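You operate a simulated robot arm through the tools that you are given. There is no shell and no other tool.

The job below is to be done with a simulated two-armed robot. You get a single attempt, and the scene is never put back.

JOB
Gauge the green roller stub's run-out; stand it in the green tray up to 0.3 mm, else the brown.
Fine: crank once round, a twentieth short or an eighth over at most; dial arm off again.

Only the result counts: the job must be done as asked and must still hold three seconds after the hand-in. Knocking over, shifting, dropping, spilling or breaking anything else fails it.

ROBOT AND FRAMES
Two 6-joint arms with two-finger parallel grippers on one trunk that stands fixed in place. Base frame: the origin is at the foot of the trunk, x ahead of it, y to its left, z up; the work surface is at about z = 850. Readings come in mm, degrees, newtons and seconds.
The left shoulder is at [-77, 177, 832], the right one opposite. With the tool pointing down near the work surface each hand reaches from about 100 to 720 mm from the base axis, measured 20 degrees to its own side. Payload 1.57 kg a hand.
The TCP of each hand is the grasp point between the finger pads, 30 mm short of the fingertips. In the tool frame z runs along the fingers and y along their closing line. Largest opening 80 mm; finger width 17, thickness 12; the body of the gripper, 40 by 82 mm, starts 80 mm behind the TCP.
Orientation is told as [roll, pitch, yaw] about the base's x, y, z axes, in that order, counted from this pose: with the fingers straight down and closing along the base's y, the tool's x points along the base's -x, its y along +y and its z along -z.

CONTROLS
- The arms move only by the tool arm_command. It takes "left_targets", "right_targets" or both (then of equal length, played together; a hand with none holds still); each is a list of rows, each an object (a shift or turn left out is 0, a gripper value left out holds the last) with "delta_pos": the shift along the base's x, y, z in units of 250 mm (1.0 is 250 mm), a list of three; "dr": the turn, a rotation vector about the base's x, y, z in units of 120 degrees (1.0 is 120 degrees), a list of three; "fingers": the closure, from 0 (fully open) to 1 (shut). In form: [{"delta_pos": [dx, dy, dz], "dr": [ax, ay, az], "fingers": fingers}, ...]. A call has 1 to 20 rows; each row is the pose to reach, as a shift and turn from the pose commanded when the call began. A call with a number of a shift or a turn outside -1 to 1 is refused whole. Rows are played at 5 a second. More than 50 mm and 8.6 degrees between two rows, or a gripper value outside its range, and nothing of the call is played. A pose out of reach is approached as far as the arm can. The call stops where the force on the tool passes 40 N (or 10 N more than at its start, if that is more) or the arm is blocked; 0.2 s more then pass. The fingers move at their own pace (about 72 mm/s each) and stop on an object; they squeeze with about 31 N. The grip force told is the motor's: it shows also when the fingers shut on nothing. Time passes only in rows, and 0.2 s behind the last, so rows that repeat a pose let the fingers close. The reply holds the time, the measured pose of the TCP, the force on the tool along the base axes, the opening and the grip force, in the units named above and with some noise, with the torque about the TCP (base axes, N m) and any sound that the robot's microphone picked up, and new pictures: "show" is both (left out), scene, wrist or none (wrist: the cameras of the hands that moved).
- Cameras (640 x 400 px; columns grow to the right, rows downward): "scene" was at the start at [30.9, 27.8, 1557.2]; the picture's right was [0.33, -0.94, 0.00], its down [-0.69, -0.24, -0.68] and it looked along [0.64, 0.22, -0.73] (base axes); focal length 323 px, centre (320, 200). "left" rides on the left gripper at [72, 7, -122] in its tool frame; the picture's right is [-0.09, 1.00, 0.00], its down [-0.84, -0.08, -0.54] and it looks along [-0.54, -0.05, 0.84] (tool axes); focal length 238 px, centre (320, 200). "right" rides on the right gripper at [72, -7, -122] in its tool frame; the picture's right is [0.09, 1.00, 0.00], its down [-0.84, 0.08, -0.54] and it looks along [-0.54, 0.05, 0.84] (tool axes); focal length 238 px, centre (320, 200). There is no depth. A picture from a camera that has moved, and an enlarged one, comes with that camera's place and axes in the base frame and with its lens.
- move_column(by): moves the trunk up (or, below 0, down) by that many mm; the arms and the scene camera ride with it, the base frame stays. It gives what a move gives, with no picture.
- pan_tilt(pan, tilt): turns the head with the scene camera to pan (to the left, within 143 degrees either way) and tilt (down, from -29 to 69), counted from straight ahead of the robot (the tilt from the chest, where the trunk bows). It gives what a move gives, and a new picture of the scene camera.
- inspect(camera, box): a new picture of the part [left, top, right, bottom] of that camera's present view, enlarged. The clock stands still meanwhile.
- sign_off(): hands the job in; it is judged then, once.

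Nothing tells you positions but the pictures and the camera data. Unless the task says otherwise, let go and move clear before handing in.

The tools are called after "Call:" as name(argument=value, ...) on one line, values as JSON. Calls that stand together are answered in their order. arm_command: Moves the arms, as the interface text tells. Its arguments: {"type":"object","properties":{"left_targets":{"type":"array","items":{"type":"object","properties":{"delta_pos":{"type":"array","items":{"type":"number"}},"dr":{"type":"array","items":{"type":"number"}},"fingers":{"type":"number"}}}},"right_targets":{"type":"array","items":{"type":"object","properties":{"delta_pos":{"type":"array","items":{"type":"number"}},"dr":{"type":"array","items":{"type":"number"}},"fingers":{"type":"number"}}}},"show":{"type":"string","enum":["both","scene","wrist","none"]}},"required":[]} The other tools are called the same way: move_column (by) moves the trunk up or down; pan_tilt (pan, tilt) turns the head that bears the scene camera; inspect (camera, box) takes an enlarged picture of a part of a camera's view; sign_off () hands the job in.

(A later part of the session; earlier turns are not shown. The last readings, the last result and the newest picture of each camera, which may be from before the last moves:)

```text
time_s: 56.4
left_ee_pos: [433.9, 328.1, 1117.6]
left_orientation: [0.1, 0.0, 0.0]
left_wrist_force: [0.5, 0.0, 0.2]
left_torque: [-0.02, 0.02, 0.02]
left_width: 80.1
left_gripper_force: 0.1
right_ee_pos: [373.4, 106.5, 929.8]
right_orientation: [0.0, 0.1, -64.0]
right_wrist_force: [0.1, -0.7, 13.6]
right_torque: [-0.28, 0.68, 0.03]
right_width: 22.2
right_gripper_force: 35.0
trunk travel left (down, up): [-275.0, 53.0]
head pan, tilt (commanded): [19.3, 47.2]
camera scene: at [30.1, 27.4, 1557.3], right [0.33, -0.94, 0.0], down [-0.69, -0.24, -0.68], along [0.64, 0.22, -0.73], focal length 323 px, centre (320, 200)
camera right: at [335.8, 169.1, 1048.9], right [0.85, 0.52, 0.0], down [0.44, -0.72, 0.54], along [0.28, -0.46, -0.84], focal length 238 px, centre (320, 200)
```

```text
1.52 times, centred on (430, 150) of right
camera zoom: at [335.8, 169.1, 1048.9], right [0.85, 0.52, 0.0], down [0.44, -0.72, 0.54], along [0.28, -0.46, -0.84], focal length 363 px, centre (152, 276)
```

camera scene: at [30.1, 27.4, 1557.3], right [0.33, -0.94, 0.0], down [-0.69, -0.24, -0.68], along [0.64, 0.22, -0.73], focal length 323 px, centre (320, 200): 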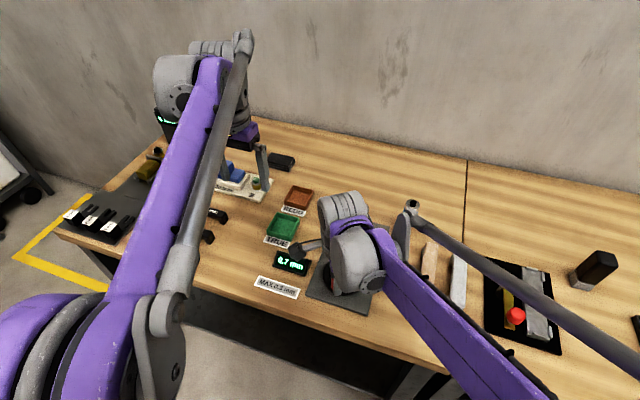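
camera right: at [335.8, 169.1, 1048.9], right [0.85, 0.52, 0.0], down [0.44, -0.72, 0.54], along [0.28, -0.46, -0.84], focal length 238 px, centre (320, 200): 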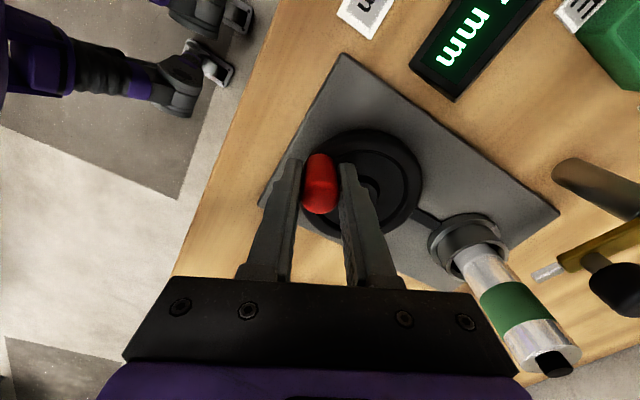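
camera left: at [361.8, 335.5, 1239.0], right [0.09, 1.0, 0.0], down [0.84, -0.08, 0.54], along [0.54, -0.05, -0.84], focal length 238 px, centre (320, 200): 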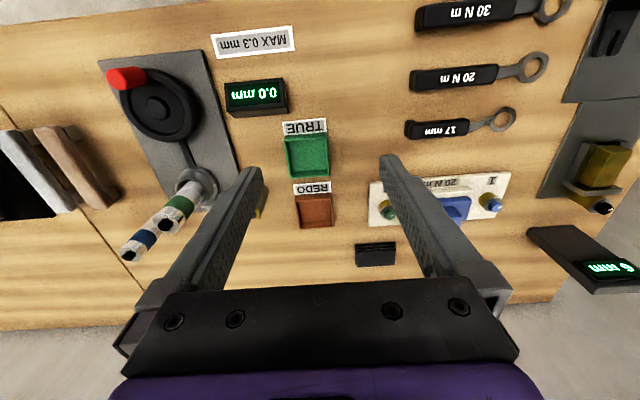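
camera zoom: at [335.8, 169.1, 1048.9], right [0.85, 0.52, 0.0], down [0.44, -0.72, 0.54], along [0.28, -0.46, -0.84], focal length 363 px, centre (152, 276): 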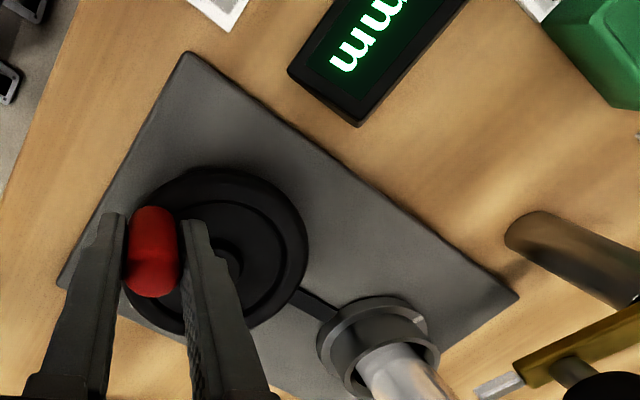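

The reading after the full turn (about 367°) is 0.7 mm, above 0.3, so the stub goes to the brown REDO tray. I'll release the crank knob, rise straight up, and withdraw the right hand.

Call:
arm_command(right_targets=[{"fingers": 0.45}, {"fingers": 0.45}, {"delta_pos": [0, 0, 0.08], "fingers": 0.45}, {"delta_pos": [0, 0, 0.2], "fingers": 0.45}, {"delta_pos": [0, 0, 0.36], "fingers": 0.45}, {"delta_pos": [0, -0.05, 0.5], "dr": [0, 0, 0.0625], "fingers": 0.45}, {"delta_pos": [0, -0.15, 0.58], "dr": [0, 0, 0.125], "fingers": 0.4}, {"delta_pos": [0.02, -0.27, 0.6], "dr": [0, 0, 0.1875], "fingers": 0.3}, {"delta_pos": [0.04, -0.4, 0.6], "dr": [0, 0, 0.25], "fingers": 0.2}, {"delta_pos": [0.06, -0.54, 0.6], "dr": [0, 0, 0.3125], "fingers": 0.1}, {"delta_pos": [0.08, -0.68, 0.6], "dr": [0, 0, 0.375], "fingers": 0.1}, {"delta_pos": [0.08, -0.8, 0.6], "dr": [0, 0, 0.4375], "fingers": 0.1}, {"delta_pos": [0.08, -0.9, 0.6], "dr": [0, 0, 0.5], "fingers": 0.1}, {"delta_pos": [0.08, -0.9, 0.6], "dr": [0, 0, 0.533], "fingers": 0.1}], show="both")

Call:
inspect(camera="scene", box=[265, 170, 395, 300])

Call:
inspect(camera="left", box=[80, 20, 340, 240])

```text
time_s: 59.4
left_ee_pos: [433.2, 327.5, 1117.6]
left_orientation: [0.0, 0.0, 0.0]
left_wrist_force: [-1.2, -0.8, 0.5]
left_torque: [-0.01, -0.05, 0.0]
left_width: 79.9
left_gripper_force: 0.0
right_ee_pos: [394.0, -117.2, 1077.2]
right_orientation: [0.0, 0.1, 0.2]
right_wrist_force: [0.0, -0.7, 0.4]
right_torque: [-0.04, 0.0, -0.02]
right_width: 72.1
right_gripper_force: 0.0
trunk travel left (down, up): [-275.0, 53.0]
head pan, tilt (commanded): [19.3, 47.2]
camera scene: at [30.9, 28.1, 1557.2], right [0.33, -0.94, 0.0], down [-0.69, -0.24, -0.68], along [0.64, 0.22, -0.73], focal length 323 px, centre (320, 200)
camera right: at [321.6, -123.8, 1198.7], right [-0.1, 1.0, 0.0], down [0.84, 0.08, 0.54], along [0.54, 0.05, -0.84], focal length 238 px, centre (320, 200)
```

scene: 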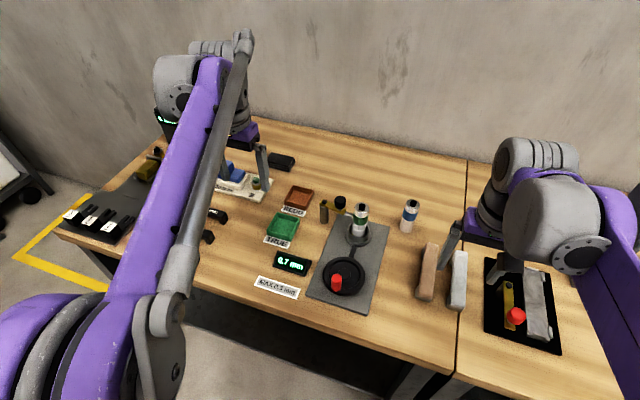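
right: 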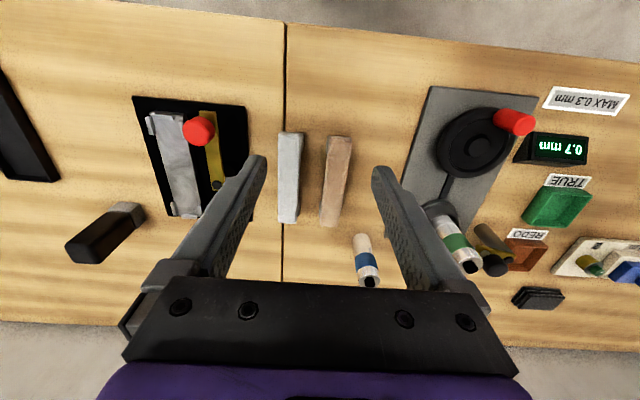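

```text
3.08 times, centred on (330, 235) of scene
camera zoom: at [30.9, 28.1, 1557.2], right [0.33, -0.94, 0.0], down [-0.69, -0.24, -0.68], along [0.64, 0.22, -0.73], focal length 994 px, centre (289, 92)
```

zoom: 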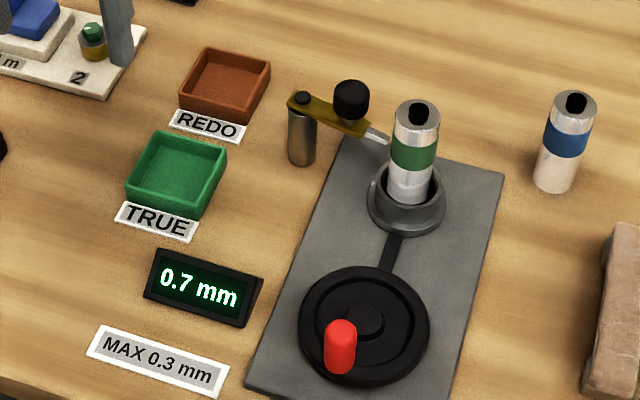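

```text
1.82 times, centred on (210, 130) of left
camera zoom: at [361.7, 335.7, 1239.0], right [0.09, 1.0, 0.0], down [0.84, -0.08, 0.54], along [0.54, -0.05, -0.84], focal length 433 px, centre (520, 327)
```

zoom: 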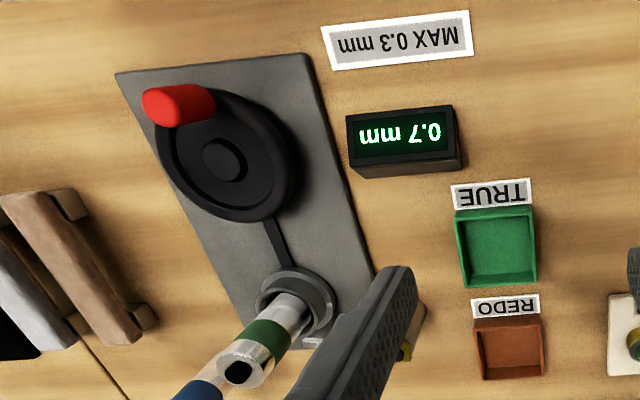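

The crank rests about 7° past one full turn and the display holds at 0.7 mm. Next the dial arm must come off: I'll bring the left hand back above the dial knob with fingers part open.

Call:
arm_command(left_targets=[{"delta_pos": [0.08, -0.08, 0], "dr": [0, 0, 0.05], "fingers": 0.2}, {"delta_pos": [0.16, -0.18, 0], "dr": [0, 0, 0.1], "fingers": 0.4}, {"delta_pos": [0.24, -0.28, 0], "dr": [0, 0, 0.15], "fingers": 0.4}, {"delta_pos": [0.32, -0.38, -0.02], "dr": [0, 0, 0.2], "fingers": 0.4}, {"delta_pos": [0.4, -0.48, -0.04], "dr": [0, 0, 0.25], "fingers": 0.4}, {"delta_pos": [0.48, -0.58, -0.08], "dr": [0, 0, 0.3], "fingers": 0.4}, {"delta_pos": [0.54, -0.68, -0.13], "dr": [0, 0, 0.3], "fingers": 0.4}, {"delta_pos": [0.54, -0.68, -0.25], "dr": [0, 0, 0.3], "fingers": 0.4}, {"delta_pos": [0.54, -0.68, -0.35], "dr": [0, 0, 0.3], "fingers": 0.4}, {"delta_pos": [0.54, -0.68, -0.35], "dr": [0, 0, 0.3], "fingers": 0.4}], show="both")

Call:
inspect(camera="left", box=[200, 60, 420, 260])

```text
time_s: 61.6
left_ee_pos: [569.1, 157.9, 1030.2]
left_orientation: [0.0, 0.0, 36.0]
left_wrist_force: [-0.2, -0.3, -0.6]
left_torque: [0.02, -0.02, 0.01]
left_width: 48.0
left_gripper_force: 0.1
right_ee_pos: [393.1, -117.1, 1077.8]
right_orientation: [0.0, 0.1, 0.1]
right_wrist_force: [0.2, 0.0, -0.1]
right_torque: [0.01, 0.0, 0.01]
right_width: 72.2
right_gripper_force: 0.2
trunk travel left (down, up): [-275.0, 53.0]
head pan, tilt (commanded): [19.3, 47.2]
camera scene: at [30.6, 27.9, 1557.2], right [0.33, -0.94, 0.0], down [-0.69, -0.24, -0.68], along [0.64, 0.22, -0.73], focal length 323 px, centre (320, 200)
camera left: at [506.4, 122.0, 1151.3], right [-0.51, 0.86, 0.0], down [0.72, 0.43, 0.54], along [0.47, 0.28, -0.84], focal length 238 px, centre (320, 200)
```

scene: 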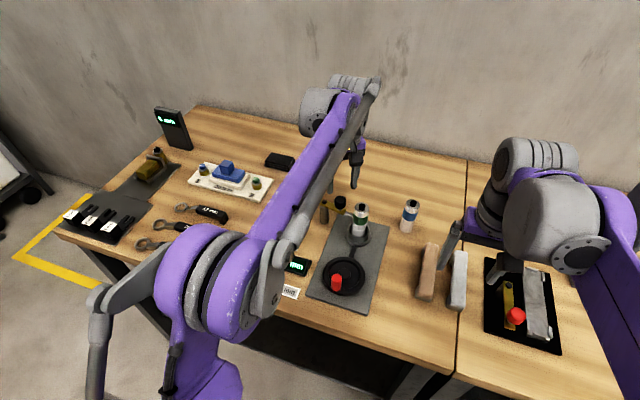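
left: 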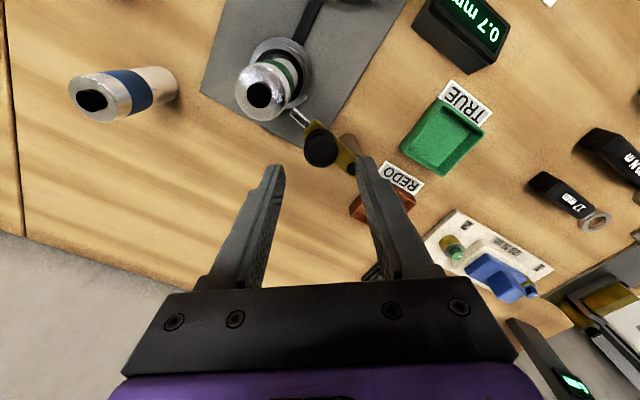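

```text
2.00 times, centred on (310, 160) of left
camera zoom: at [506.4, 122.0, 1151.3], right [-0.51, 0.86, 0.0], down [0.72, 0.43, 0.54], along [0.47, 0.28, -0.84], focal length 477 px, centre (340, 280)
```

zoom: 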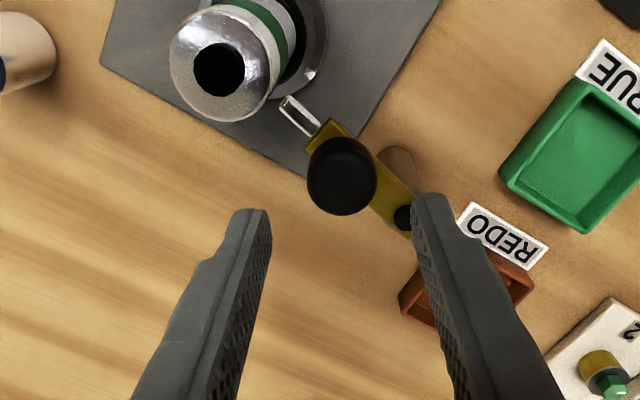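

The dial knob is directly below at about (568, 159). I'll descend and grip it.

Call:
arm_command(left_targets=[{"delta_pos": [-0.002, 0.003, -0.09], "fingers": 0.4}, {"delta_pos": [-0.002, 0.003, -0.18], "fingers": 0.4}, {"delta_pos": [-0.002, 0.003, -0.24], "fingers": 0.4}, {"delta_pos": [-0.002, 0.003, -0.276], "fingers": 0.4}, {"delta_pos": [-0.002, 0.003, -0.276], "fingers": 0.4}, {"delta_pos": [-0.002, 0.003, -0.276], "fingers": 1.0}, {"delta_pos": [-0.002, 0.003, -0.276], "fingers": 1.0}, {"delta_pos": [-0.002, 0.003, -0.276], "fingers": 1.0}], show="wrist")

```text
time_s: 63.4
left_ee_pos: [567.3, 159.5, 960.9]
left_orientation: [0.0, 0.0, 36.0]
left_wrist_force: [-0.3, -3.1, -2.5]
left_torque: [-0.12, -0.39, -0.09]
left_width: 29.7
left_gripper_force: 39.0
right_ee_pos: [393.9, -116.8, 1077.9]
right_orientation: [0.0, 0.1, 0.2]
right_wrist_force: [0.8, 0.2, -0.6]
right_torque: [0.0, 0.01, -0.01]
right_width: 72.0
right_gripper_force: 0.1
trunk travel left (down, up): [-275.0, 53.0]
head pan, tilt (commanded): [19.3, 47.2]
camera left: at [505.5, 122.3, 1082.6], right [-0.51, 0.86, 0.0], down [0.72, 0.43, 0.54], along [0.47, 0.28, -0.84], focal length 238 px, centre (320, 200)
```

left: 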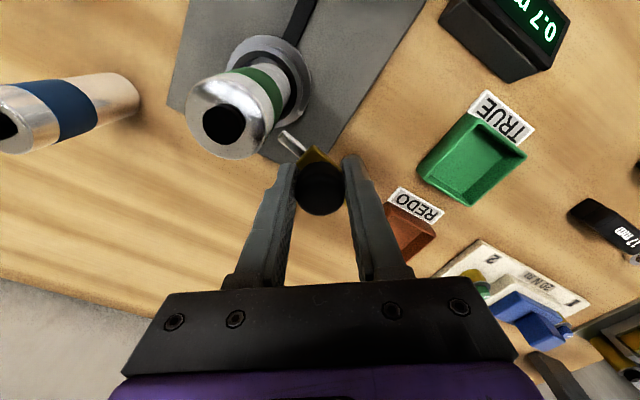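

The dial knob is gripped. I'll swing the arm back along its arc, halfway first.

Call:
arm_command(left_targets=[{"delta_pos": [-0.0199, 0.0076, 0], "fingers": 1.0}, {"delta_pos": [-0.039, 0.0173, 0], "fingers": 1.0}, {"delta_pos": [-0.0569, 0.029, 0], "fingers": 1.0}, {"delta_pos": [-0.0735, 0.0424, 0], "fingers": 1.0}, {"delta_pos": [-0.0886, 0.0575, 0], "fingers": 1.0}, {"delta_pos": [-0.102, 0.0741, 0], "fingers": 1.0}], show="wrist")

```text
time_s: 64.8
left_ee_pos: [542.7, 177.9, 961.5]
left_orientation: [0.2, 0.0, 36.2]
left_wrist_force: [-3.6, -10.6, -3.8]
left_torque: [-0.83, -0.21, -0.34]
left_width: 29.8
left_gripper_force: 39.2
right_ee_pos: [393.1, -118.7, 1077.5]
right_orientation: [0.0, 0.1, 0.1]
right_wrist_force: [0.4, -0.2, -0.1]
right_torque: [0.02, -0.02, -0.03]
right_width: 71.9
right_gripper_force: 0.1
trunk travel left (down, up): [-275.0, 53.0]
head pan, tilt (commanded): [19.3, 47.2]
camera left: at [480.1, 141.7, 1082.7], right [-0.51, 0.86, 0.0], down [0.72, 0.43, 0.54], along [0.46, 0.28, -0.84], focal length 238 px, centre (320, 200)
```

left: 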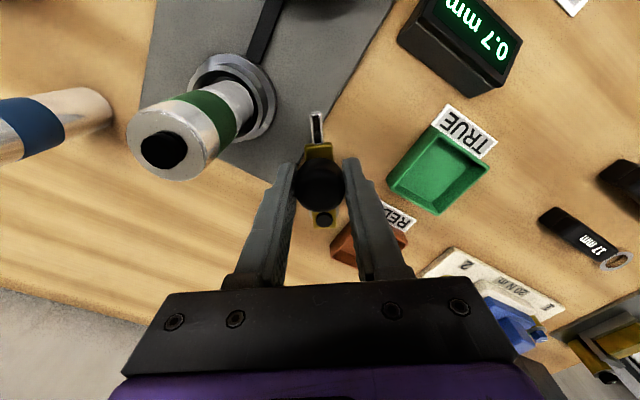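

Halfway and moving smoothly; the display still reads 0.7. I'll finish the swing to the parked position.

Call:
arm_command(left_targets=[{"delta_pos": [-0.0116, 0.0179, 0], "fingers": 1.0}, {"delta_pos": [-0.0213, 0.037, 0], "fingers": 1.0}, {"delta_pos": [-0.029, 0.0569, 0], "fingers": 1.0}, {"delta_pos": [-0.0345, 0.0775, 0], "fingers": 1.0}, {"delta_pos": [-0.0378, 0.0986, 0], "fingers": 1.0}, {"delta_pos": [-0.0388, 0.1128, 0], "fingers": 1.0}, {"delta_pos": [-0.0388, 0.1128, 0], "fingers": 1.0}], show="both")

Call:
inspect(camera="left", box=[220, 0, 480, 240])

```text
time_s: 66.4
left_ee_pos: [533.8, 204.6, 960.8]
left_orientation: [0.1, 0.0, 36.2]
left_wrist_force: [2.9, -11.8, 1.0]
left_torque: [-0.47, 0.11, -0.48]
left_width: 30.2
left_gripper_force: 39.3
right_ee_pos: [393.4, -118.0, 1077.6]
right_orientation: [0.1, 0.1, 0.0]
right_wrist_force: [-0.3, 0.4, 0.2]
right_torque: [-0.03, 0.0, 0.0]
right_width: 72.3
right_gripper_force: 0.1
trunk travel left (down, up): [-275.0, 53.0]
head pan, tilt (commanded): [19.3, 47.2]
camera scene: at [31.3, 25.9, 1557.3], right [0.33, -0.94, 0.0], down [-0.69, -0.24, -0.68], along [0.64, 0.23, -0.73], focal length 323 px, centre (320, 200)
camera left: at [471.4, 168.2, 1082.7], right [-0.51, 0.86, 0.0], down [0.72, 0.43, 0.54], along [0.47, 0.28, -0.84], focal length 238 px, centre (320, 200)
```

scene: 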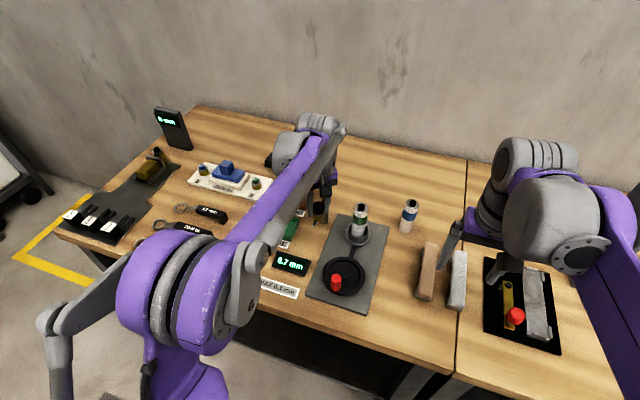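
left: 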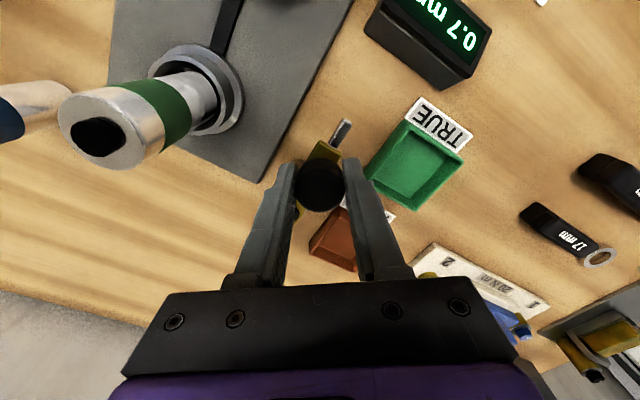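

```text
1.67 times, centred on (350, 120) of left
camera zoom: at [471.4, 168.2, 1082.7], right [-0.51, 0.86, 0.0], down [0.72, 0.43, 0.54], along [0.47, 0.28, -0.84], focal length 397 px, centre (270, 333)
```

zoom: 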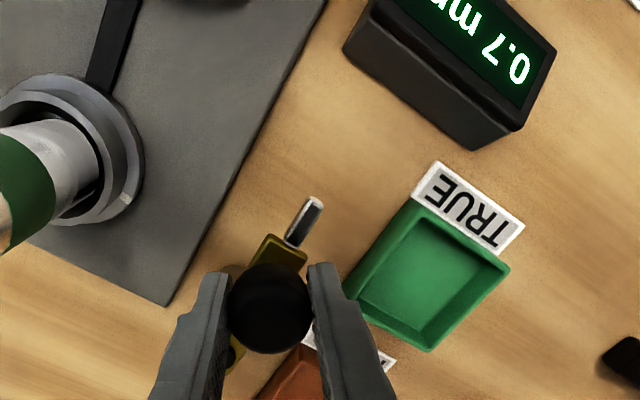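

The dial arm is back at its parked position and the display holds 0.7 mm. I'll release the dial knob, rise, and use the empty left hand to test reach and look closely at the brown tray.

Call:
arm_command(left_targets=[{"fingers": 0.5}, {"fingers": 0.4}, {"delta_pos": [0, 0, 0.06], "fingers": 0.4}, {"delta_pos": [0, 0, 0.16], "fingers": 0.4}, {"delta_pos": [0, 0, 0.3], "fingers": 0.4}, {"delta_pos": [0.02, 0.06, 0.34], "dr": [0, 0, -0.05], "fingers": 0.4}, {"delta_pos": [0.06, 0.14, 0.34], "dr": [0, 0, -0.1], "fingers": 0.4}, {"delta_pos": [0.12, 0.22, 0.34], "dr": [0, 0, -0.15], "fingers": 0.4}, {"delta_pos": [0.18, 0.3, 0.34], "dr": [0, 0, -0.2], "fingers": 0.4}, {"delta_pos": [0.24, 0.36, 0.34], "dr": [0, 0, -0.25], "fingers": 0.4}, {"delta_pos": [0.3, 0.385, 0.3], "dr": [0, 0, -0.3], "fingers": 0.4}, {"delta_pos": [0.3, 0.385, 0.3], "dr": [0, 0, -0.3], "fingers": 0.4}], show="both")

Call:
inspect(camera="left", box=[220, 60, 420, 260])

Call:
inspect(camera="scene", box=[265, 170, 395, 300])

```text
time_s: 69.0
left_ee_pos: [607.4, 302.5, 1036.2]
left_orientation: [0.1, 0.0, 0.0]
left_wrist_force: [-0.5, 1.3, -1.0]
left_torque: [0.01, 0.0, 0.0]
left_width: 48.3
left_gripper_force: 0.2
right_ee_pos: [393.1, -117.9, 1077.9]
right_orientation: [0.1, 0.1, 0.1]
right_wrist_force: [0.3, -0.3, -0.2]
right_torque: [0.01, -0.01, -0.01]
right_width: 72.0
right_gripper_force: 0.1
trunk travel left (down, up): [-275.0, 53.0]
head pan, tilt (commanded): [19.3, 47.2]
camera scene: at [30.3, 27.6, 1557.2], right [0.33, -0.94, 0.0], down [-0.69, -0.24, -0.68], along [0.64, 0.22, -0.73], focal length 323 px, centre (320, 200)
camera left: at [535.4, 310.1, 1157.3], right [0.09, 1.0, 0.0], down [0.84, -0.08, 0.54], along [0.54, -0.05, -0.84], focal length 238 px, centre (320, 200)
```

scene: 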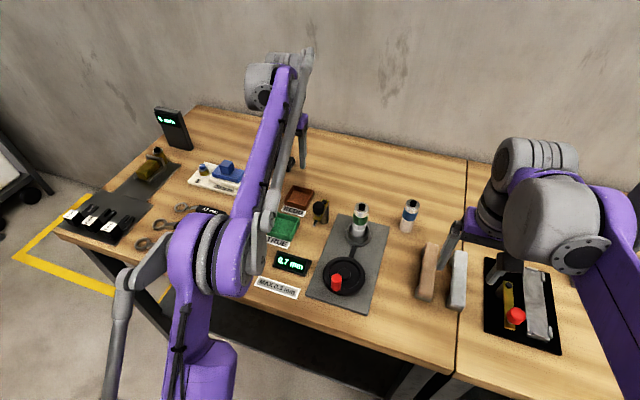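
left: 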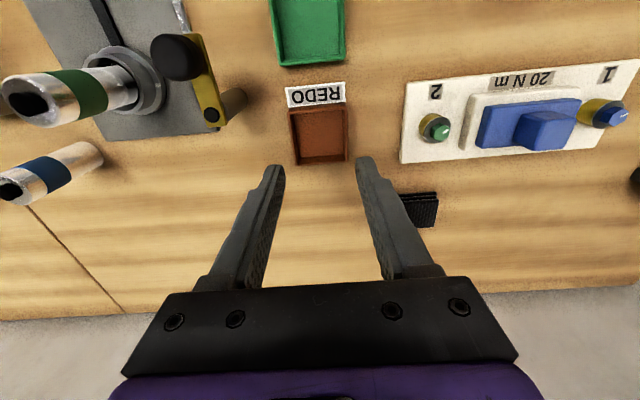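

```text
2.00 times, centred on (320, 160) of left
camera zoom: at [535.4, 310.1, 1157.3], right [0.09, 1.0, 0.0], down [0.84, -0.08, 0.54], along [0.54, -0.05, -0.84], focal length 477 px, centre (320, 280)
```

zoom: 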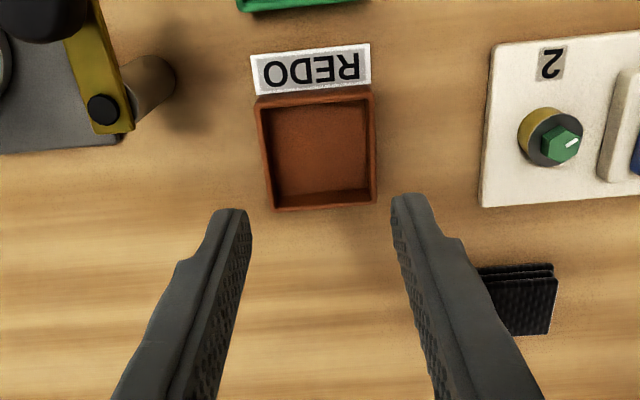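

```text
3.08 times, centred on (330, 235) of scene
camera zoom: at [30.3, 27.6, 1557.2], right [0.33, -0.94, 0.0], down [-0.69, -0.24, -0.68], along [0.64, 0.22, -0.73], focal length 994 px, centre (289, 92)
```

zoom: 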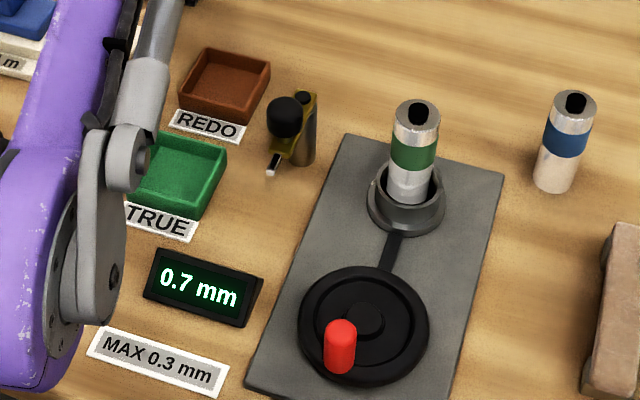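

The hand reaches the tray area without trouble, and I put the brown tray's centre near (627, 302) with its rim near z≈870. I'll check the reach lower and further out, then verify the tray centre.

Call:
arm_command(left_targets=[{"delta_pos": [0.04, 0, -0.06]}, {"delta_pos": [0.078, -0.002, -0.14]}, {"delta_pos": [0.078, -0.002, -0.244]}, {"delta_pos": [0.078, -0.002, -0.244]}], show="wrist")

Call:
inspect(camera="left", box=[220, 60, 420, 260])

```text
time_s: 70.0
left_ee_pos: [628.4, 301.8, 976.0]
left_orientation: [0.1, 0.0, 0.0]
left_wrist_force: [0.7, 0.2, 0.3]
left_torque: [-0.01, 0.02, -0.01]
left_width: 48.1
left_gripper_force: 0.2
right_ee_pos: [394.7, -117.2, 1078.2]
right_orientation: [0.0, 0.2, 0.1]
right_wrist_force: [-0.1, -0.7, 0.0]
right_torque: [0.03, -0.01, -0.03]
right_width: 71.9
right_gripper_force: 0.1
trunk travel left (down, up): [-275.0, 53.0]
head pan, tilt (commanded): [19.3, 47.2]
camera left: at [555.4, 309.0, 1097.2], right [0.09, 1.0, 0.0], down [0.84, -0.08, 0.54], along [0.54, -0.05, -0.84], focal length 238 px, centre (320, 200)
```

left: 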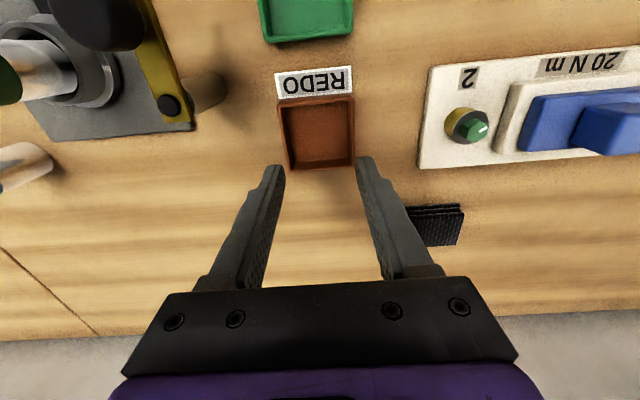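

```text
2.00 times, centred on (320, 160) of left
camera zoom: at [555.4, 309.0, 1097.2], right [0.09, 1.0, 0.0], down [0.84, -0.08, 0.54], along [0.54, -0.05, -0.84], focal length 477 px, centre (320, 280)
```

zoom: 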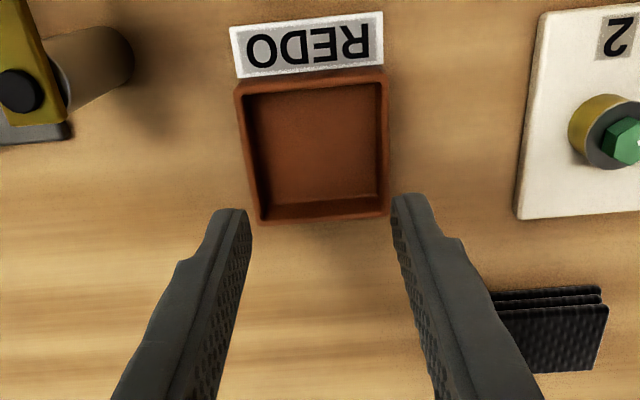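

The left hand reaches the tray comfortably, and the tray centre is about (627, 302). Now I'll move the left hand up and over to the stub in the seat.

Call:
arm_command(left_targets=[{"delta_pos": [0, 0, 0.17], "fingers": 0.25}, {"delta_pos": [0, 0, 0.336], "fingers": 0.25}, {"delta_pos": [-0.05, -0.12, 0.36], "fingers": 0.25}, {"delta_pos": [-0.1, -0.24, 0.36], "fingers": 0.25}, {"delta_pos": [-0.15, -0.36, 0.36], "fingers": 0.25}, {"delta_pos": [-0.2, -0.49, 0.36], "fingers": 0.25}, {"delta_pos": [-0.25, -0.61, 0.36], "fingers": 0.25}, {"delta_pos": [-0.29, -0.72, 0.36], "fingers": 0.25}, {"delta_pos": [-0.32, -0.802, 0.336], "fingers": 0.25}, {"delta_pos": [-0.32, -0.802, 0.336], "fingers": 0.25}], show="both")

Call:
inspect(camera="left", box=[220, 60, 420, 260])

```text
time_s: 72.2
left_ee_pos: [547.7, 101.2, 1059.2]
left_orientation: [-0.1, -0.1, 0.1]
left_wrist_force: [1.0, -0.2, 0.1]
left_torque: [-0.02, -0.02, 0.01]
left_width: 60.4
left_gripper_force: 0.0
left hand out of reach, approached as far as the arm can: row 2
right_ee_pos: [393.5, -116.1, 1078.0]
right_orientation: [0.1, 0.1, 0.0]
right_wrist_force: [-0.2, 0.7, 0.8]
right_torque: [0.0, 0.02, -0.01]
right_width: 72.0
right_gripper_force: 0.0
trunk travel left (down, up): [-275.0, 53.0]
head pan, tilt (commanded): [19.3, 47.2]
camera scene: at [30.9, 28.0, 1557.2], right [0.33, -0.94, 0.0], down [-0.69, -0.24, -0.68], along [0.64, 0.22, -0.73], focal length 323 px, centre (320, 200)
camera left: at [474.8, 107.9, 1180.4], right [0.09, 1.0, 0.0], down [0.84, -0.08, 0.54], along [0.54, -0.05, -0.84], focal length 238 px, centre (320, 200)
```

scene: 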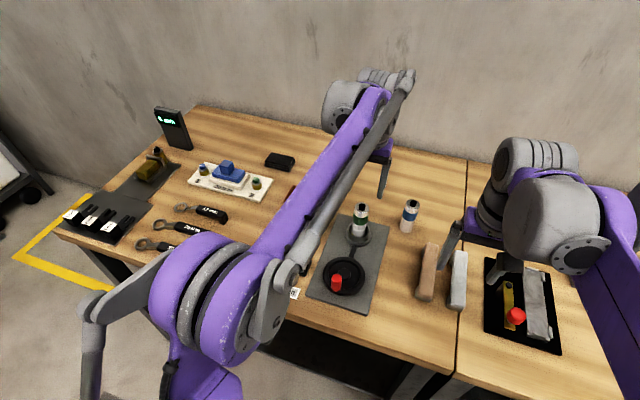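
left: 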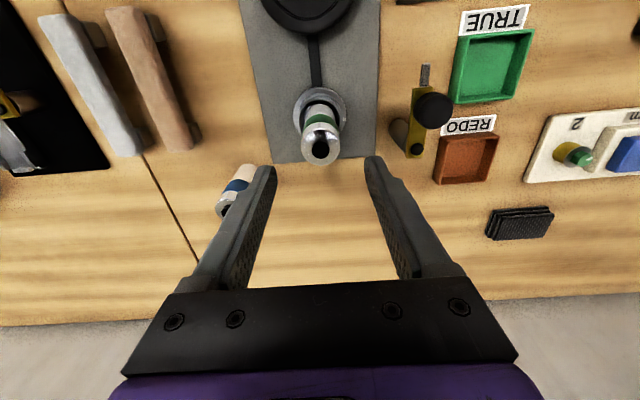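

```text
2.00 times, centred on (320, 160) of left
camera zoom: at [474.8, 107.9, 1180.4], right [0.09, 1.0, 0.0], down [0.84, -0.08, 0.54], along [0.54, -0.05, -0.84], focal length 477 px, centre (320, 280)
```

zoom: 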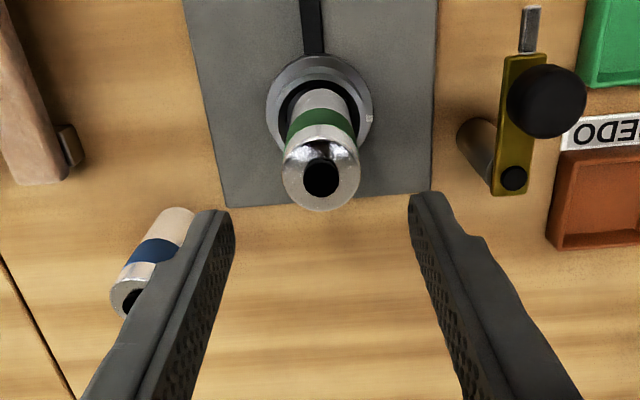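

The stub in the seat is at about (549.5, 101.7). I'll descend around it and grip at z≈948.

Call:
arm_command(left_targets=[{"delta_pos": [0.004, 0.002, -0.1], "fingers": 0.25}, {"delta_pos": [0.004, 0.002, -0.2], "fingers": 0.25}, {"delta_pos": [0.004, 0.002, -0.3], "fingers": 0.25}, {"delta_pos": [0.004, 0.002, -0.39], "fingers": 0.25}, {"delta_pos": [0.004, 0.002, -0.448], "fingers": 0.25}, {"delta_pos": [0.004, 0.002, -0.448], "fingers": 0.25}], show="wrist")

Call:
inspect(camera="left", box=[220, 60, 420, 260])

```text
time_s: 73.6
left_ee_pos: [548.7, 101.6, 947.1]
left_orientation: [-0.1, 0.0, 0.3]
left_wrist_force: [-0.6, 0.2, -0.1]
left_torque: [0.01, -0.01, 0.0]
left_width: 59.7
left_gripper_force: 0.1
right_ee_pos: [392.5, -117.9, 1078.0]
right_orientation: [0.0, 0.1, 0.1]
right_wrist_force: [-0.2, 0.1, -0.1]
right_torque: [-0.04, -0.03, 0.0]
right_width: 72.1
right_gripper_force: 0.0
trunk travel left (down, up): [-275.0, 53.0]
head pan, tilt (commanded): [19.3, 47.2]
camera left: at [476.8, 108.5, 1067.8], right [0.09, 1.0, 0.0], down [0.84, -0.08, 0.54], along [0.54, -0.05, -0.84], focal length 238 px, centre (320, 200)
```

left: 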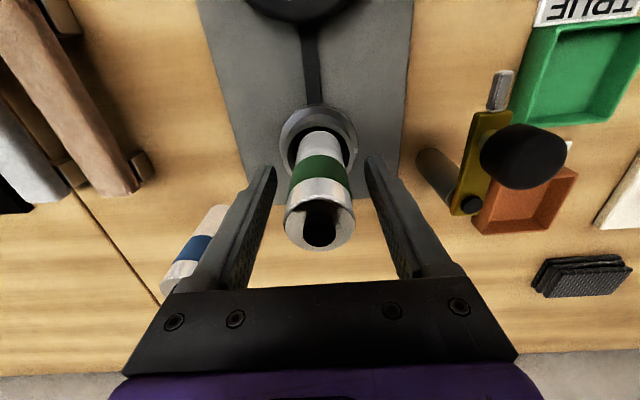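

```text
2.00 times, centred on (320, 160) of left
camera zoom: at [476.8, 108.5, 1067.8], right [0.09, 1.0, 0.0], down [0.84, -0.08, 0.54], along [0.54, -0.05, -0.84], focal length 477 px, centre (320, 280)
```

zoom: 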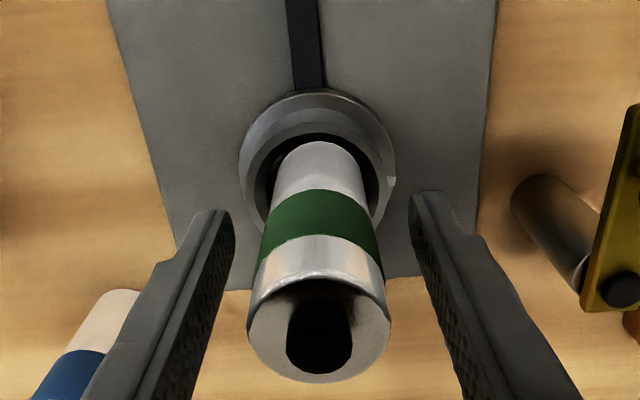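

The stub is centred between the fingers. I'll close and lift it straight up out of the seat.

Call:
arm_command(left_targets=[{"fingers": 1.0}, {"fingers": 1.0}, {"fingers": 1.0}, {"delta_pos": [0, 0, 0.03], "fingers": 1.0}, {"delta_pos": [0, 0, 0.08], "fingers": 1.0}, {"delta_pos": [0, 0, 0.16], "fingers": 1.0}, {"delta_pos": [0, 0, 0.26], "fingers": 1.0}, {"delta_pos": [0, 0, 0.36], "fingers": 1.0}, {"delta_pos": [0, 0, 0.46], "fingers": 1.0}, {"delta_pos": [0, 0, 0.46], "fingers": 1.0}], show="both")

Call:
inspect(camera="left", box=[220, 60, 420, 260])

```text
time_s: 75.8
left_ee_pos: [550.9, 101.0, 1062.4]
left_orientation: [0.0, 0.1, 0.0]
left_wrist_force: [-0.3, 0.3, -3.6]
left_torque: [-0.07, -0.01, -0.01]
left_width: 34.9
left_gripper_force: 31.5
right_ee_pos: [394.5, -118.7, 1078.1]
right_orientation: [0.0, 0.1, 0.1]
right_wrist_force: [0.5, 0.1, -0.8]
right_torque: [-0.01, -0.03, 0.01]
right_width: 72.0
right_gripper_force: 0.1
trunk travel left (down, up): [-275.0, 53.0]
head pan, tilt (commanded): [19.3, 47.2]
camera scene: at [31.4, 27.9, 1557.2], right [0.33, -0.94, 0.0], down [-0.69, -0.24, -0.68], along [0.64, 0.22, -0.73], focal length 323 px, centre (320, 200)
camera left: at [477.0, 108.9, 1184.4], right [0.09, 1.0, 0.0], down [0.84, -0.08, 0.54], along [0.54, -0.05, -0.84], focal length 238 px, centre (320, 200)
```

scene: 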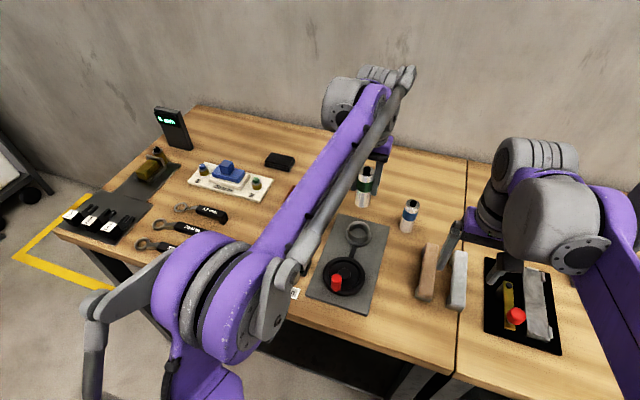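
left: 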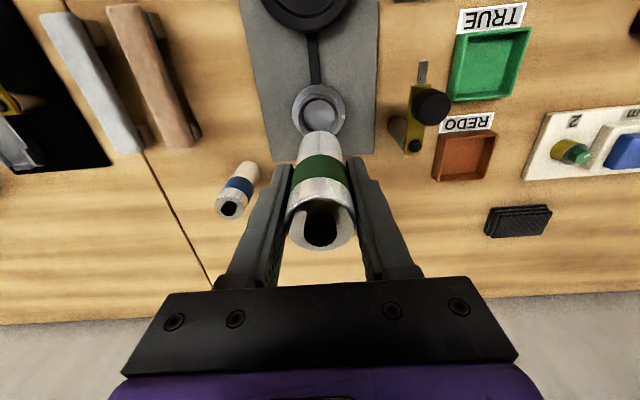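

```text
2.00 times, centred on (320, 160) of left
camera zoom: at [477.0, 108.9, 1184.4], right [0.09, 1.0, 0.0], down [0.84, -0.08, 0.54], along [0.54, -0.05, -0.84], focal length 477 px, centre (320, 280)
```

zoom: 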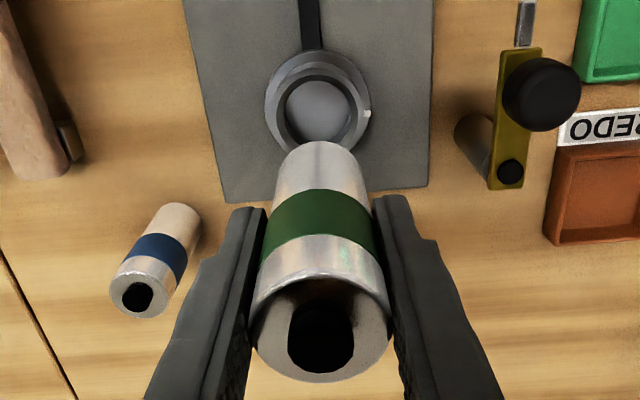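

The stub is held upright. I'll carry it over the dial post to the brown tray, descending as the reach grows, to hover about 40 mm above the tray.

Call:
arm_command(left_targets=[{"delta_pos": [0.03, 0.07, -0.01], "fingers": 1.0}, {"delta_pos": [0.062, 0.152, -0.03], "fingers": 1.0}, {"delta_pos": [0.09, 0.222, -0.04], "fingers": 1.0}, {"delta_pos": [0.114, 0.292, -0.05], "fingers": 1.0}, {"delta_pos": [0.138, 0.362, -0.06], "fingers": 1.0}, {"delta_pos": [0.162, 0.432, -0.07], "fingers": 1.0}, {"delta_pos": [0.176, 0.502, -0.08], "fingers": 1.0}, {"delta_pos": [0.19, 0.572, -0.09], "fingers": 1.0}, {"delta_pos": [0.2, 0.632, -0.1], "fingers": 1.0}, {"delta_pos": [0.21, 0.692, -0.108], "fingers": 1.0}, {"delta_pos": [0.22, 0.746, -0.12], "fingers": 1.0}, {"delta_pos": [0.23, 0.8, -0.132], "fingers": 1.0}, {"delta_pos": [0.245, 0.8, -0.18], "fingers": 1.0}, {"delta_pos": [0.262, 0.8, -0.232], "fingers": 1.0}, {"delta_pos": [0.285, 0.801, -0.275], "fingers": 1.0}, {"delta_pos": [0.306, 0.801, -0.312], "fingers": 1.0}, {"delta_pos": [0.306, 0.801, -0.312], "fingers": 1.0}], show="both")

Call:
inspect(camera="left", box=[220, 60, 420, 260])

Call:
inspect(camera="scene", box=[260, 140, 360, 240])

```text
time_s: 79.4
left_ee_pos: [625.2, 301.7, 983.8]
left_orientation: [0.0, -0.1, 0.1]
left_wrist_force: [-0.3, 0.6, -3.1]
left_torque: [-0.03, -0.02, -0.01]
left_width: 34.9
left_gripper_force: 31.0
right_ee_pos: [392.7, -116.4, 1078.1]
right_orientation: [-0.1, 0.1, 0.1]
right_wrist_force: [-1.0, 0.7, 0.1]
right_torque: [0.01, -0.01, 0.01]
right_width: 71.9
right_gripper_force: 0.0
trunk travel left (down, up): [-275.0, 53.0]
head pan, tilt (commanded): [19.3, 47.2]
camera scene: at [31.1, 27.9, 1557.2], right [0.33, -0.94, 0.0], down [-0.69, -0.24, -0.68], along [0.64, 0.22, -0.73], focal length 323 px, centre (320, 200)
camera left: at [553.2, 308.7, 1105.3], right [0.09, 1.0, 0.0], down [0.84, -0.08, 0.54], along [0.54, -0.05, -0.84], focal length 238 px, centre (320, 200)
```

scene: 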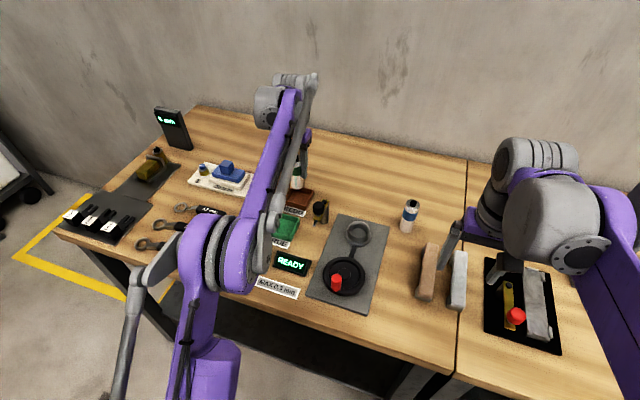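
left: 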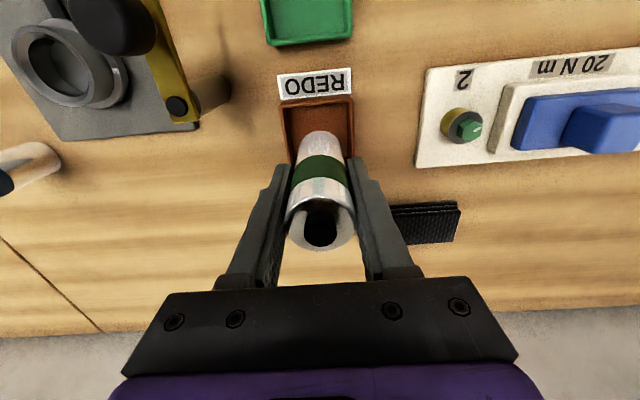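

```text
2.00 times, centred on (320, 160) of left
camera zoom: at [553.2, 308.7, 1105.3], right [0.09, 1.0, 0.0], down [0.84, -0.08, 0.54], along [0.54, -0.05, -0.84], focal length 477 px, centre (320, 280)
```

zoom: 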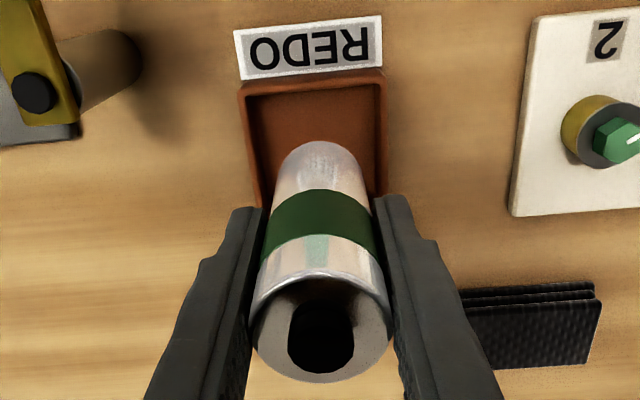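

```text
4.00 times, centred on (310, 190) of scene
camera zoom: at [31.1, 27.9, 1557.2], right [0.33, -0.94, 0.0], down [-0.69, -0.24, -0.68], along [0.64, 0.22, -0.73], focal length 1292 px, centre (360, 240)
```

zoom: 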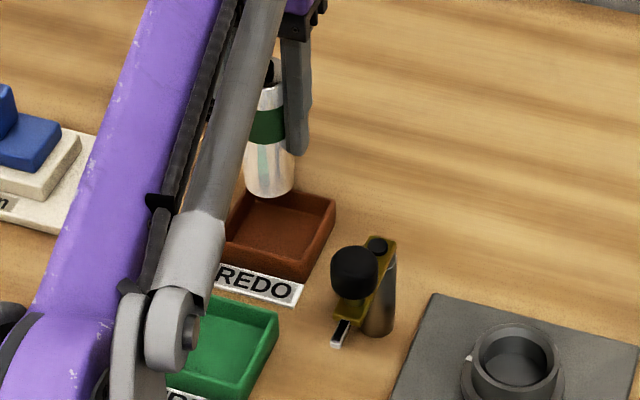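

The stub hovers over the brown tray and is aligned within a few millimetres. The dial reads READY again now the seat is empty. I'll lower it gently into the tray.

Call:
arm_command(left_targets=[{"delta_pos": [0, -0.004, -0.05], "fingers": 1.0}, {"delta_pos": [0, -0.004, -0.09], "fingers": 1.0}, {"delta_pos": [0, -0.004, -0.12], "fingers": 1.0}, {"delta_pos": [0, -0.004, -0.145], "fingers": 1.0}, {"delta_pos": [0, -0.004, -0.165], "fingers": 1.0}, {"delta_pos": [0, -0.004, -0.18], "fingers": 1.0}], show="wrist")

Call:
inspect(camera="left", box=[220, 60, 420, 260])

Call:
inspect(camera="scene", box=[260, 140, 360, 240])

```text
time_s: 80.8
left_ee_pos: [626.1, 301.9, 939.0]
left_orientation: [0.1, 0.1, 0.0]
left_wrist_force: [-1.0, 0.1, -3.6]
left_torque: [0.01, 0.01, 0.03]
left_width: 34.6
left_gripper_force: 31.2
right_ee_pos: [394.0, -117.0, 1078.0]
right_orientation: [0.0, 0.2, 0.1]
right_wrist_force: [-0.1, -0.6, 0.5]
right_torque: [0.0, -0.02, 0.04]
right_width: 72.1
right_gripper_force: 0.1
trunk travel left (down, up): [-275.0, 53.0]
head pan, tilt (commanded): [19.3, 47.2]
camera left: at [553.4, 307.8, 1060.6], right [0.09, 1.0, 0.0], down [0.84, -0.08, 0.54], along [0.54, -0.05, -0.84], focal length 238 px, centre (320, 200)
```

left: 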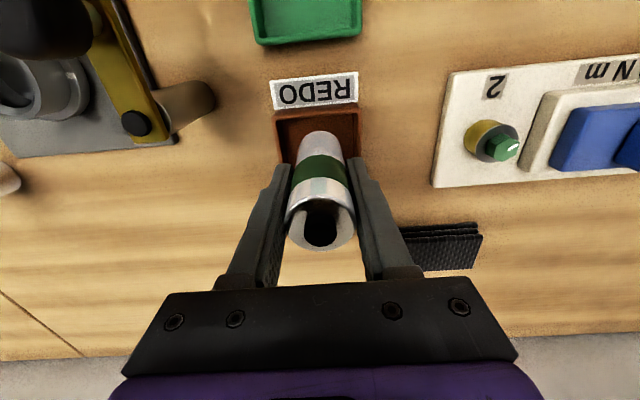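

```text
2.00 times, centred on (320, 160) of left
camera zoom: at [553.4, 307.8, 1060.6], right [0.09, 1.0, 0.0], down [0.84, -0.08, 0.54], along [0.54, -0.05, -0.84], focal length 477 px, centre (320, 280)
```

zoom: 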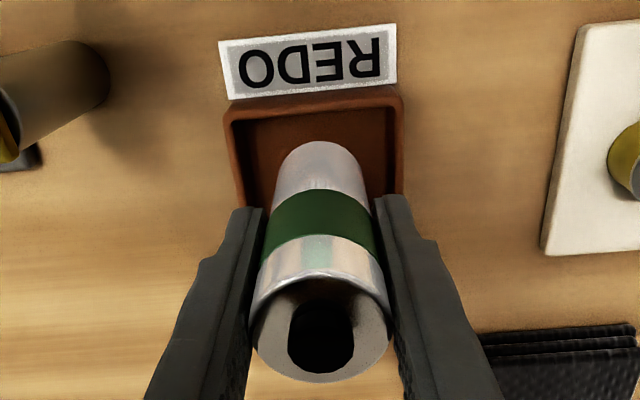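

```text
4.00 times, centred on (310, 190) of scene
camera zoom: at [31.3, 28.0, 1557.2], right [0.33, -0.94, 0.0], down [-0.69, -0.24, -0.68], along [0.64, 0.22, -0.73], focal length 1292 px, centre (360, 240)
```

zoom: 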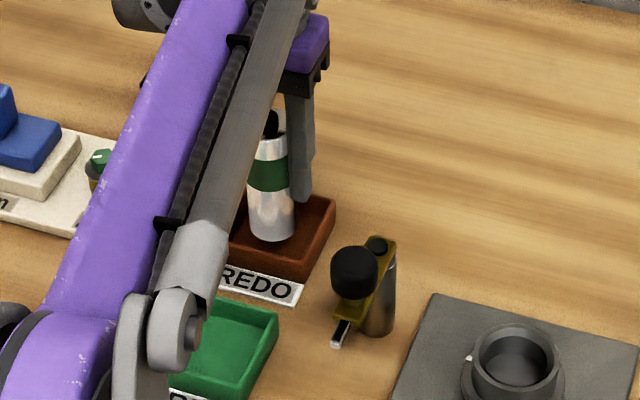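

The stub's base is inside the tray walls with no contact yet. I'll lower the last few millimetres slowly.

Call:
arm_command(left_targets=[{"delta_pos": [0, 0, -0.012], "fingers": 1.0}, {"delta_pos": [0, 0, -0.022], "fingers": 1.0}, {"delta_pos": [0, 0, -0.028], "fingers": 1.0}, {"delta_pos": [0, 0, -0.032], "fingers": 1.0}], show="none")

```text
time_s: 81.8
left_ee_pos: [624.7, 300.8, 930.3]
left_orientation: [0.1, 0.0, 0.0]
left_wrist_force: [0.5, -0.4, -2.6]
left_torque: [0.0, -0.01, -0.01]
left_width: 34.8
left_gripper_force: 30.9
right_ee_pos: [393.3, -116.7, 1077.6]
right_orientation: [0.0, 0.1, 0.1]
right_wrist_force: [-0.5, 1.0, 0.8]
right_torque: [0.02, -0.01, 0.0]
right_width: 71.8
right_gripper_force: 0.1
trunk travel left (down, up): [-275.0, 53.0]
head pan, tilt (commanded): [19.3, 47.2]
```

Call:
arm_command(left_targets=[{"delta_pos": [0, 0, -0.004], "fingers": 1.0}, {"delta_pos": [0, 0, -0.008], "fingers": 1.0}], show="none")

```text
time_s: 82.4
left_ee_pos: [625.0, 301.5, 929.0]
left_orientation: [0.0, 0.1, 0.0]
left_wrist_force: [0.3, -0.2, -4.3]
left_torque: [-0.02, 0.03, -0.05]
left_width: 35.0
left_gripper_force: 31.2
right_ee_pos: [393.5, -117.2, 1078.0]
right_orientation: [0.0, 0.1, 0.0]
right_wrist_force: [0.1, -0.7, -0.6]
right_torque: [0.0, -0.01, 0.03]
right_width: 71.9
right_gripper_force: 0.0
trunk travel left (down, up): [-275.0, 53.0]
head pan, tilt (commanded): [19.3, 47.2]
```

No contact yet, so I'll continue in 1 mm steps.

Call:
arm_command(left_targets=[{"delta_pos": [0, 0, -0.004], "fingers": 1.0}, {"delta_pos": [0, 0, -0.008], "fingers": 1.0}], show="none")

```text
time_s: 83.0
left_ee_pos: [625.7, 301.8, 926.0]
left_orientation: [0.0, 0.0, 0.0]
left_wrist_force: [1.3, 0.3, -3.3]
left_torque: [-0.01, 0.02, 0.02]
left_width: 34.9
left_gripper_force: 31.2
right_ee_pos: [393.8, -117.5, 1077.6]
right_orientation: [0.0, 0.2, 0.1]
right_wrist_force: [0.1, 0.0, 0.0]
right_torque: [-0.01, -0.02, -0.02]
right_width: 72.0
right_gripper_force: 0.0
trunk travel left (down, up): [-275.0, 53.0]
head pan, tilt (commanded): [19.3, 47.2]
```

Call:
arm_command(left_targets=[{"delta_pos": [0, 0, -0.004], "fingers": 1.0}, {"delta_pos": [0, 0, -0.006], "fingers": 1.0}], show="wrist")

Call:
inspect(camera="scene", box=[270, 150, 340, 220])

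```text
time_s: 83.6
left_ee_pos: [625.5, 300.9, 924.9]
left_orientation: [0.0, 0.0, 0.1]
left_wrist_force: [-0.5, -0.3, -2.9]
left_torque: [0.04, -0.02, -0.02]
left_width: 35.1
left_gripper_force: 31.1
right_ee_pos: [392.6, -117.8, 1077.2]
right_orientation: [0.0, 0.1, 0.0]
right_wrist_force: [0.0, 0.5, 0.2]
right_torque: [-0.01, -0.01, 0.0]
right_width: 71.9
right_gripper_force: 0.1
trunk travel left (down, up): [-275.0, 53.0]
head pan, tilt (commanded): [19.3, 47.2]
camera left: at [553.2, 308.2, 1046.8], right [0.09, 1.0, 0.0], down [0.84, -0.08, 0.54], along [0.54, -0.05, -0.84], focal length 238 px, centre (320, 200)
```

left: 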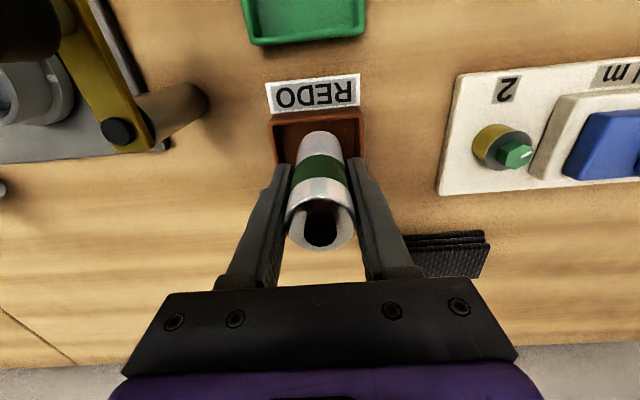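

```text
5.71 times, centred on (305, 185) of scene
camera zoom: at [31.2, 27.9, 1557.2], right [0.33, -0.94, 0.0], down [-0.69, -0.24, -0.68], along [0.64, 0.22, -0.73], focal length 1846 px, centre (406, 286)
```

zoom: 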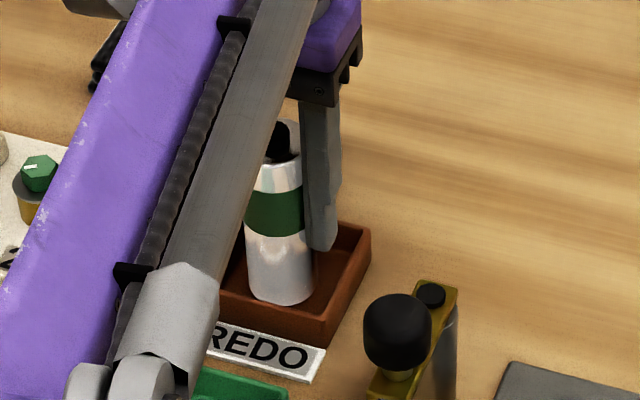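

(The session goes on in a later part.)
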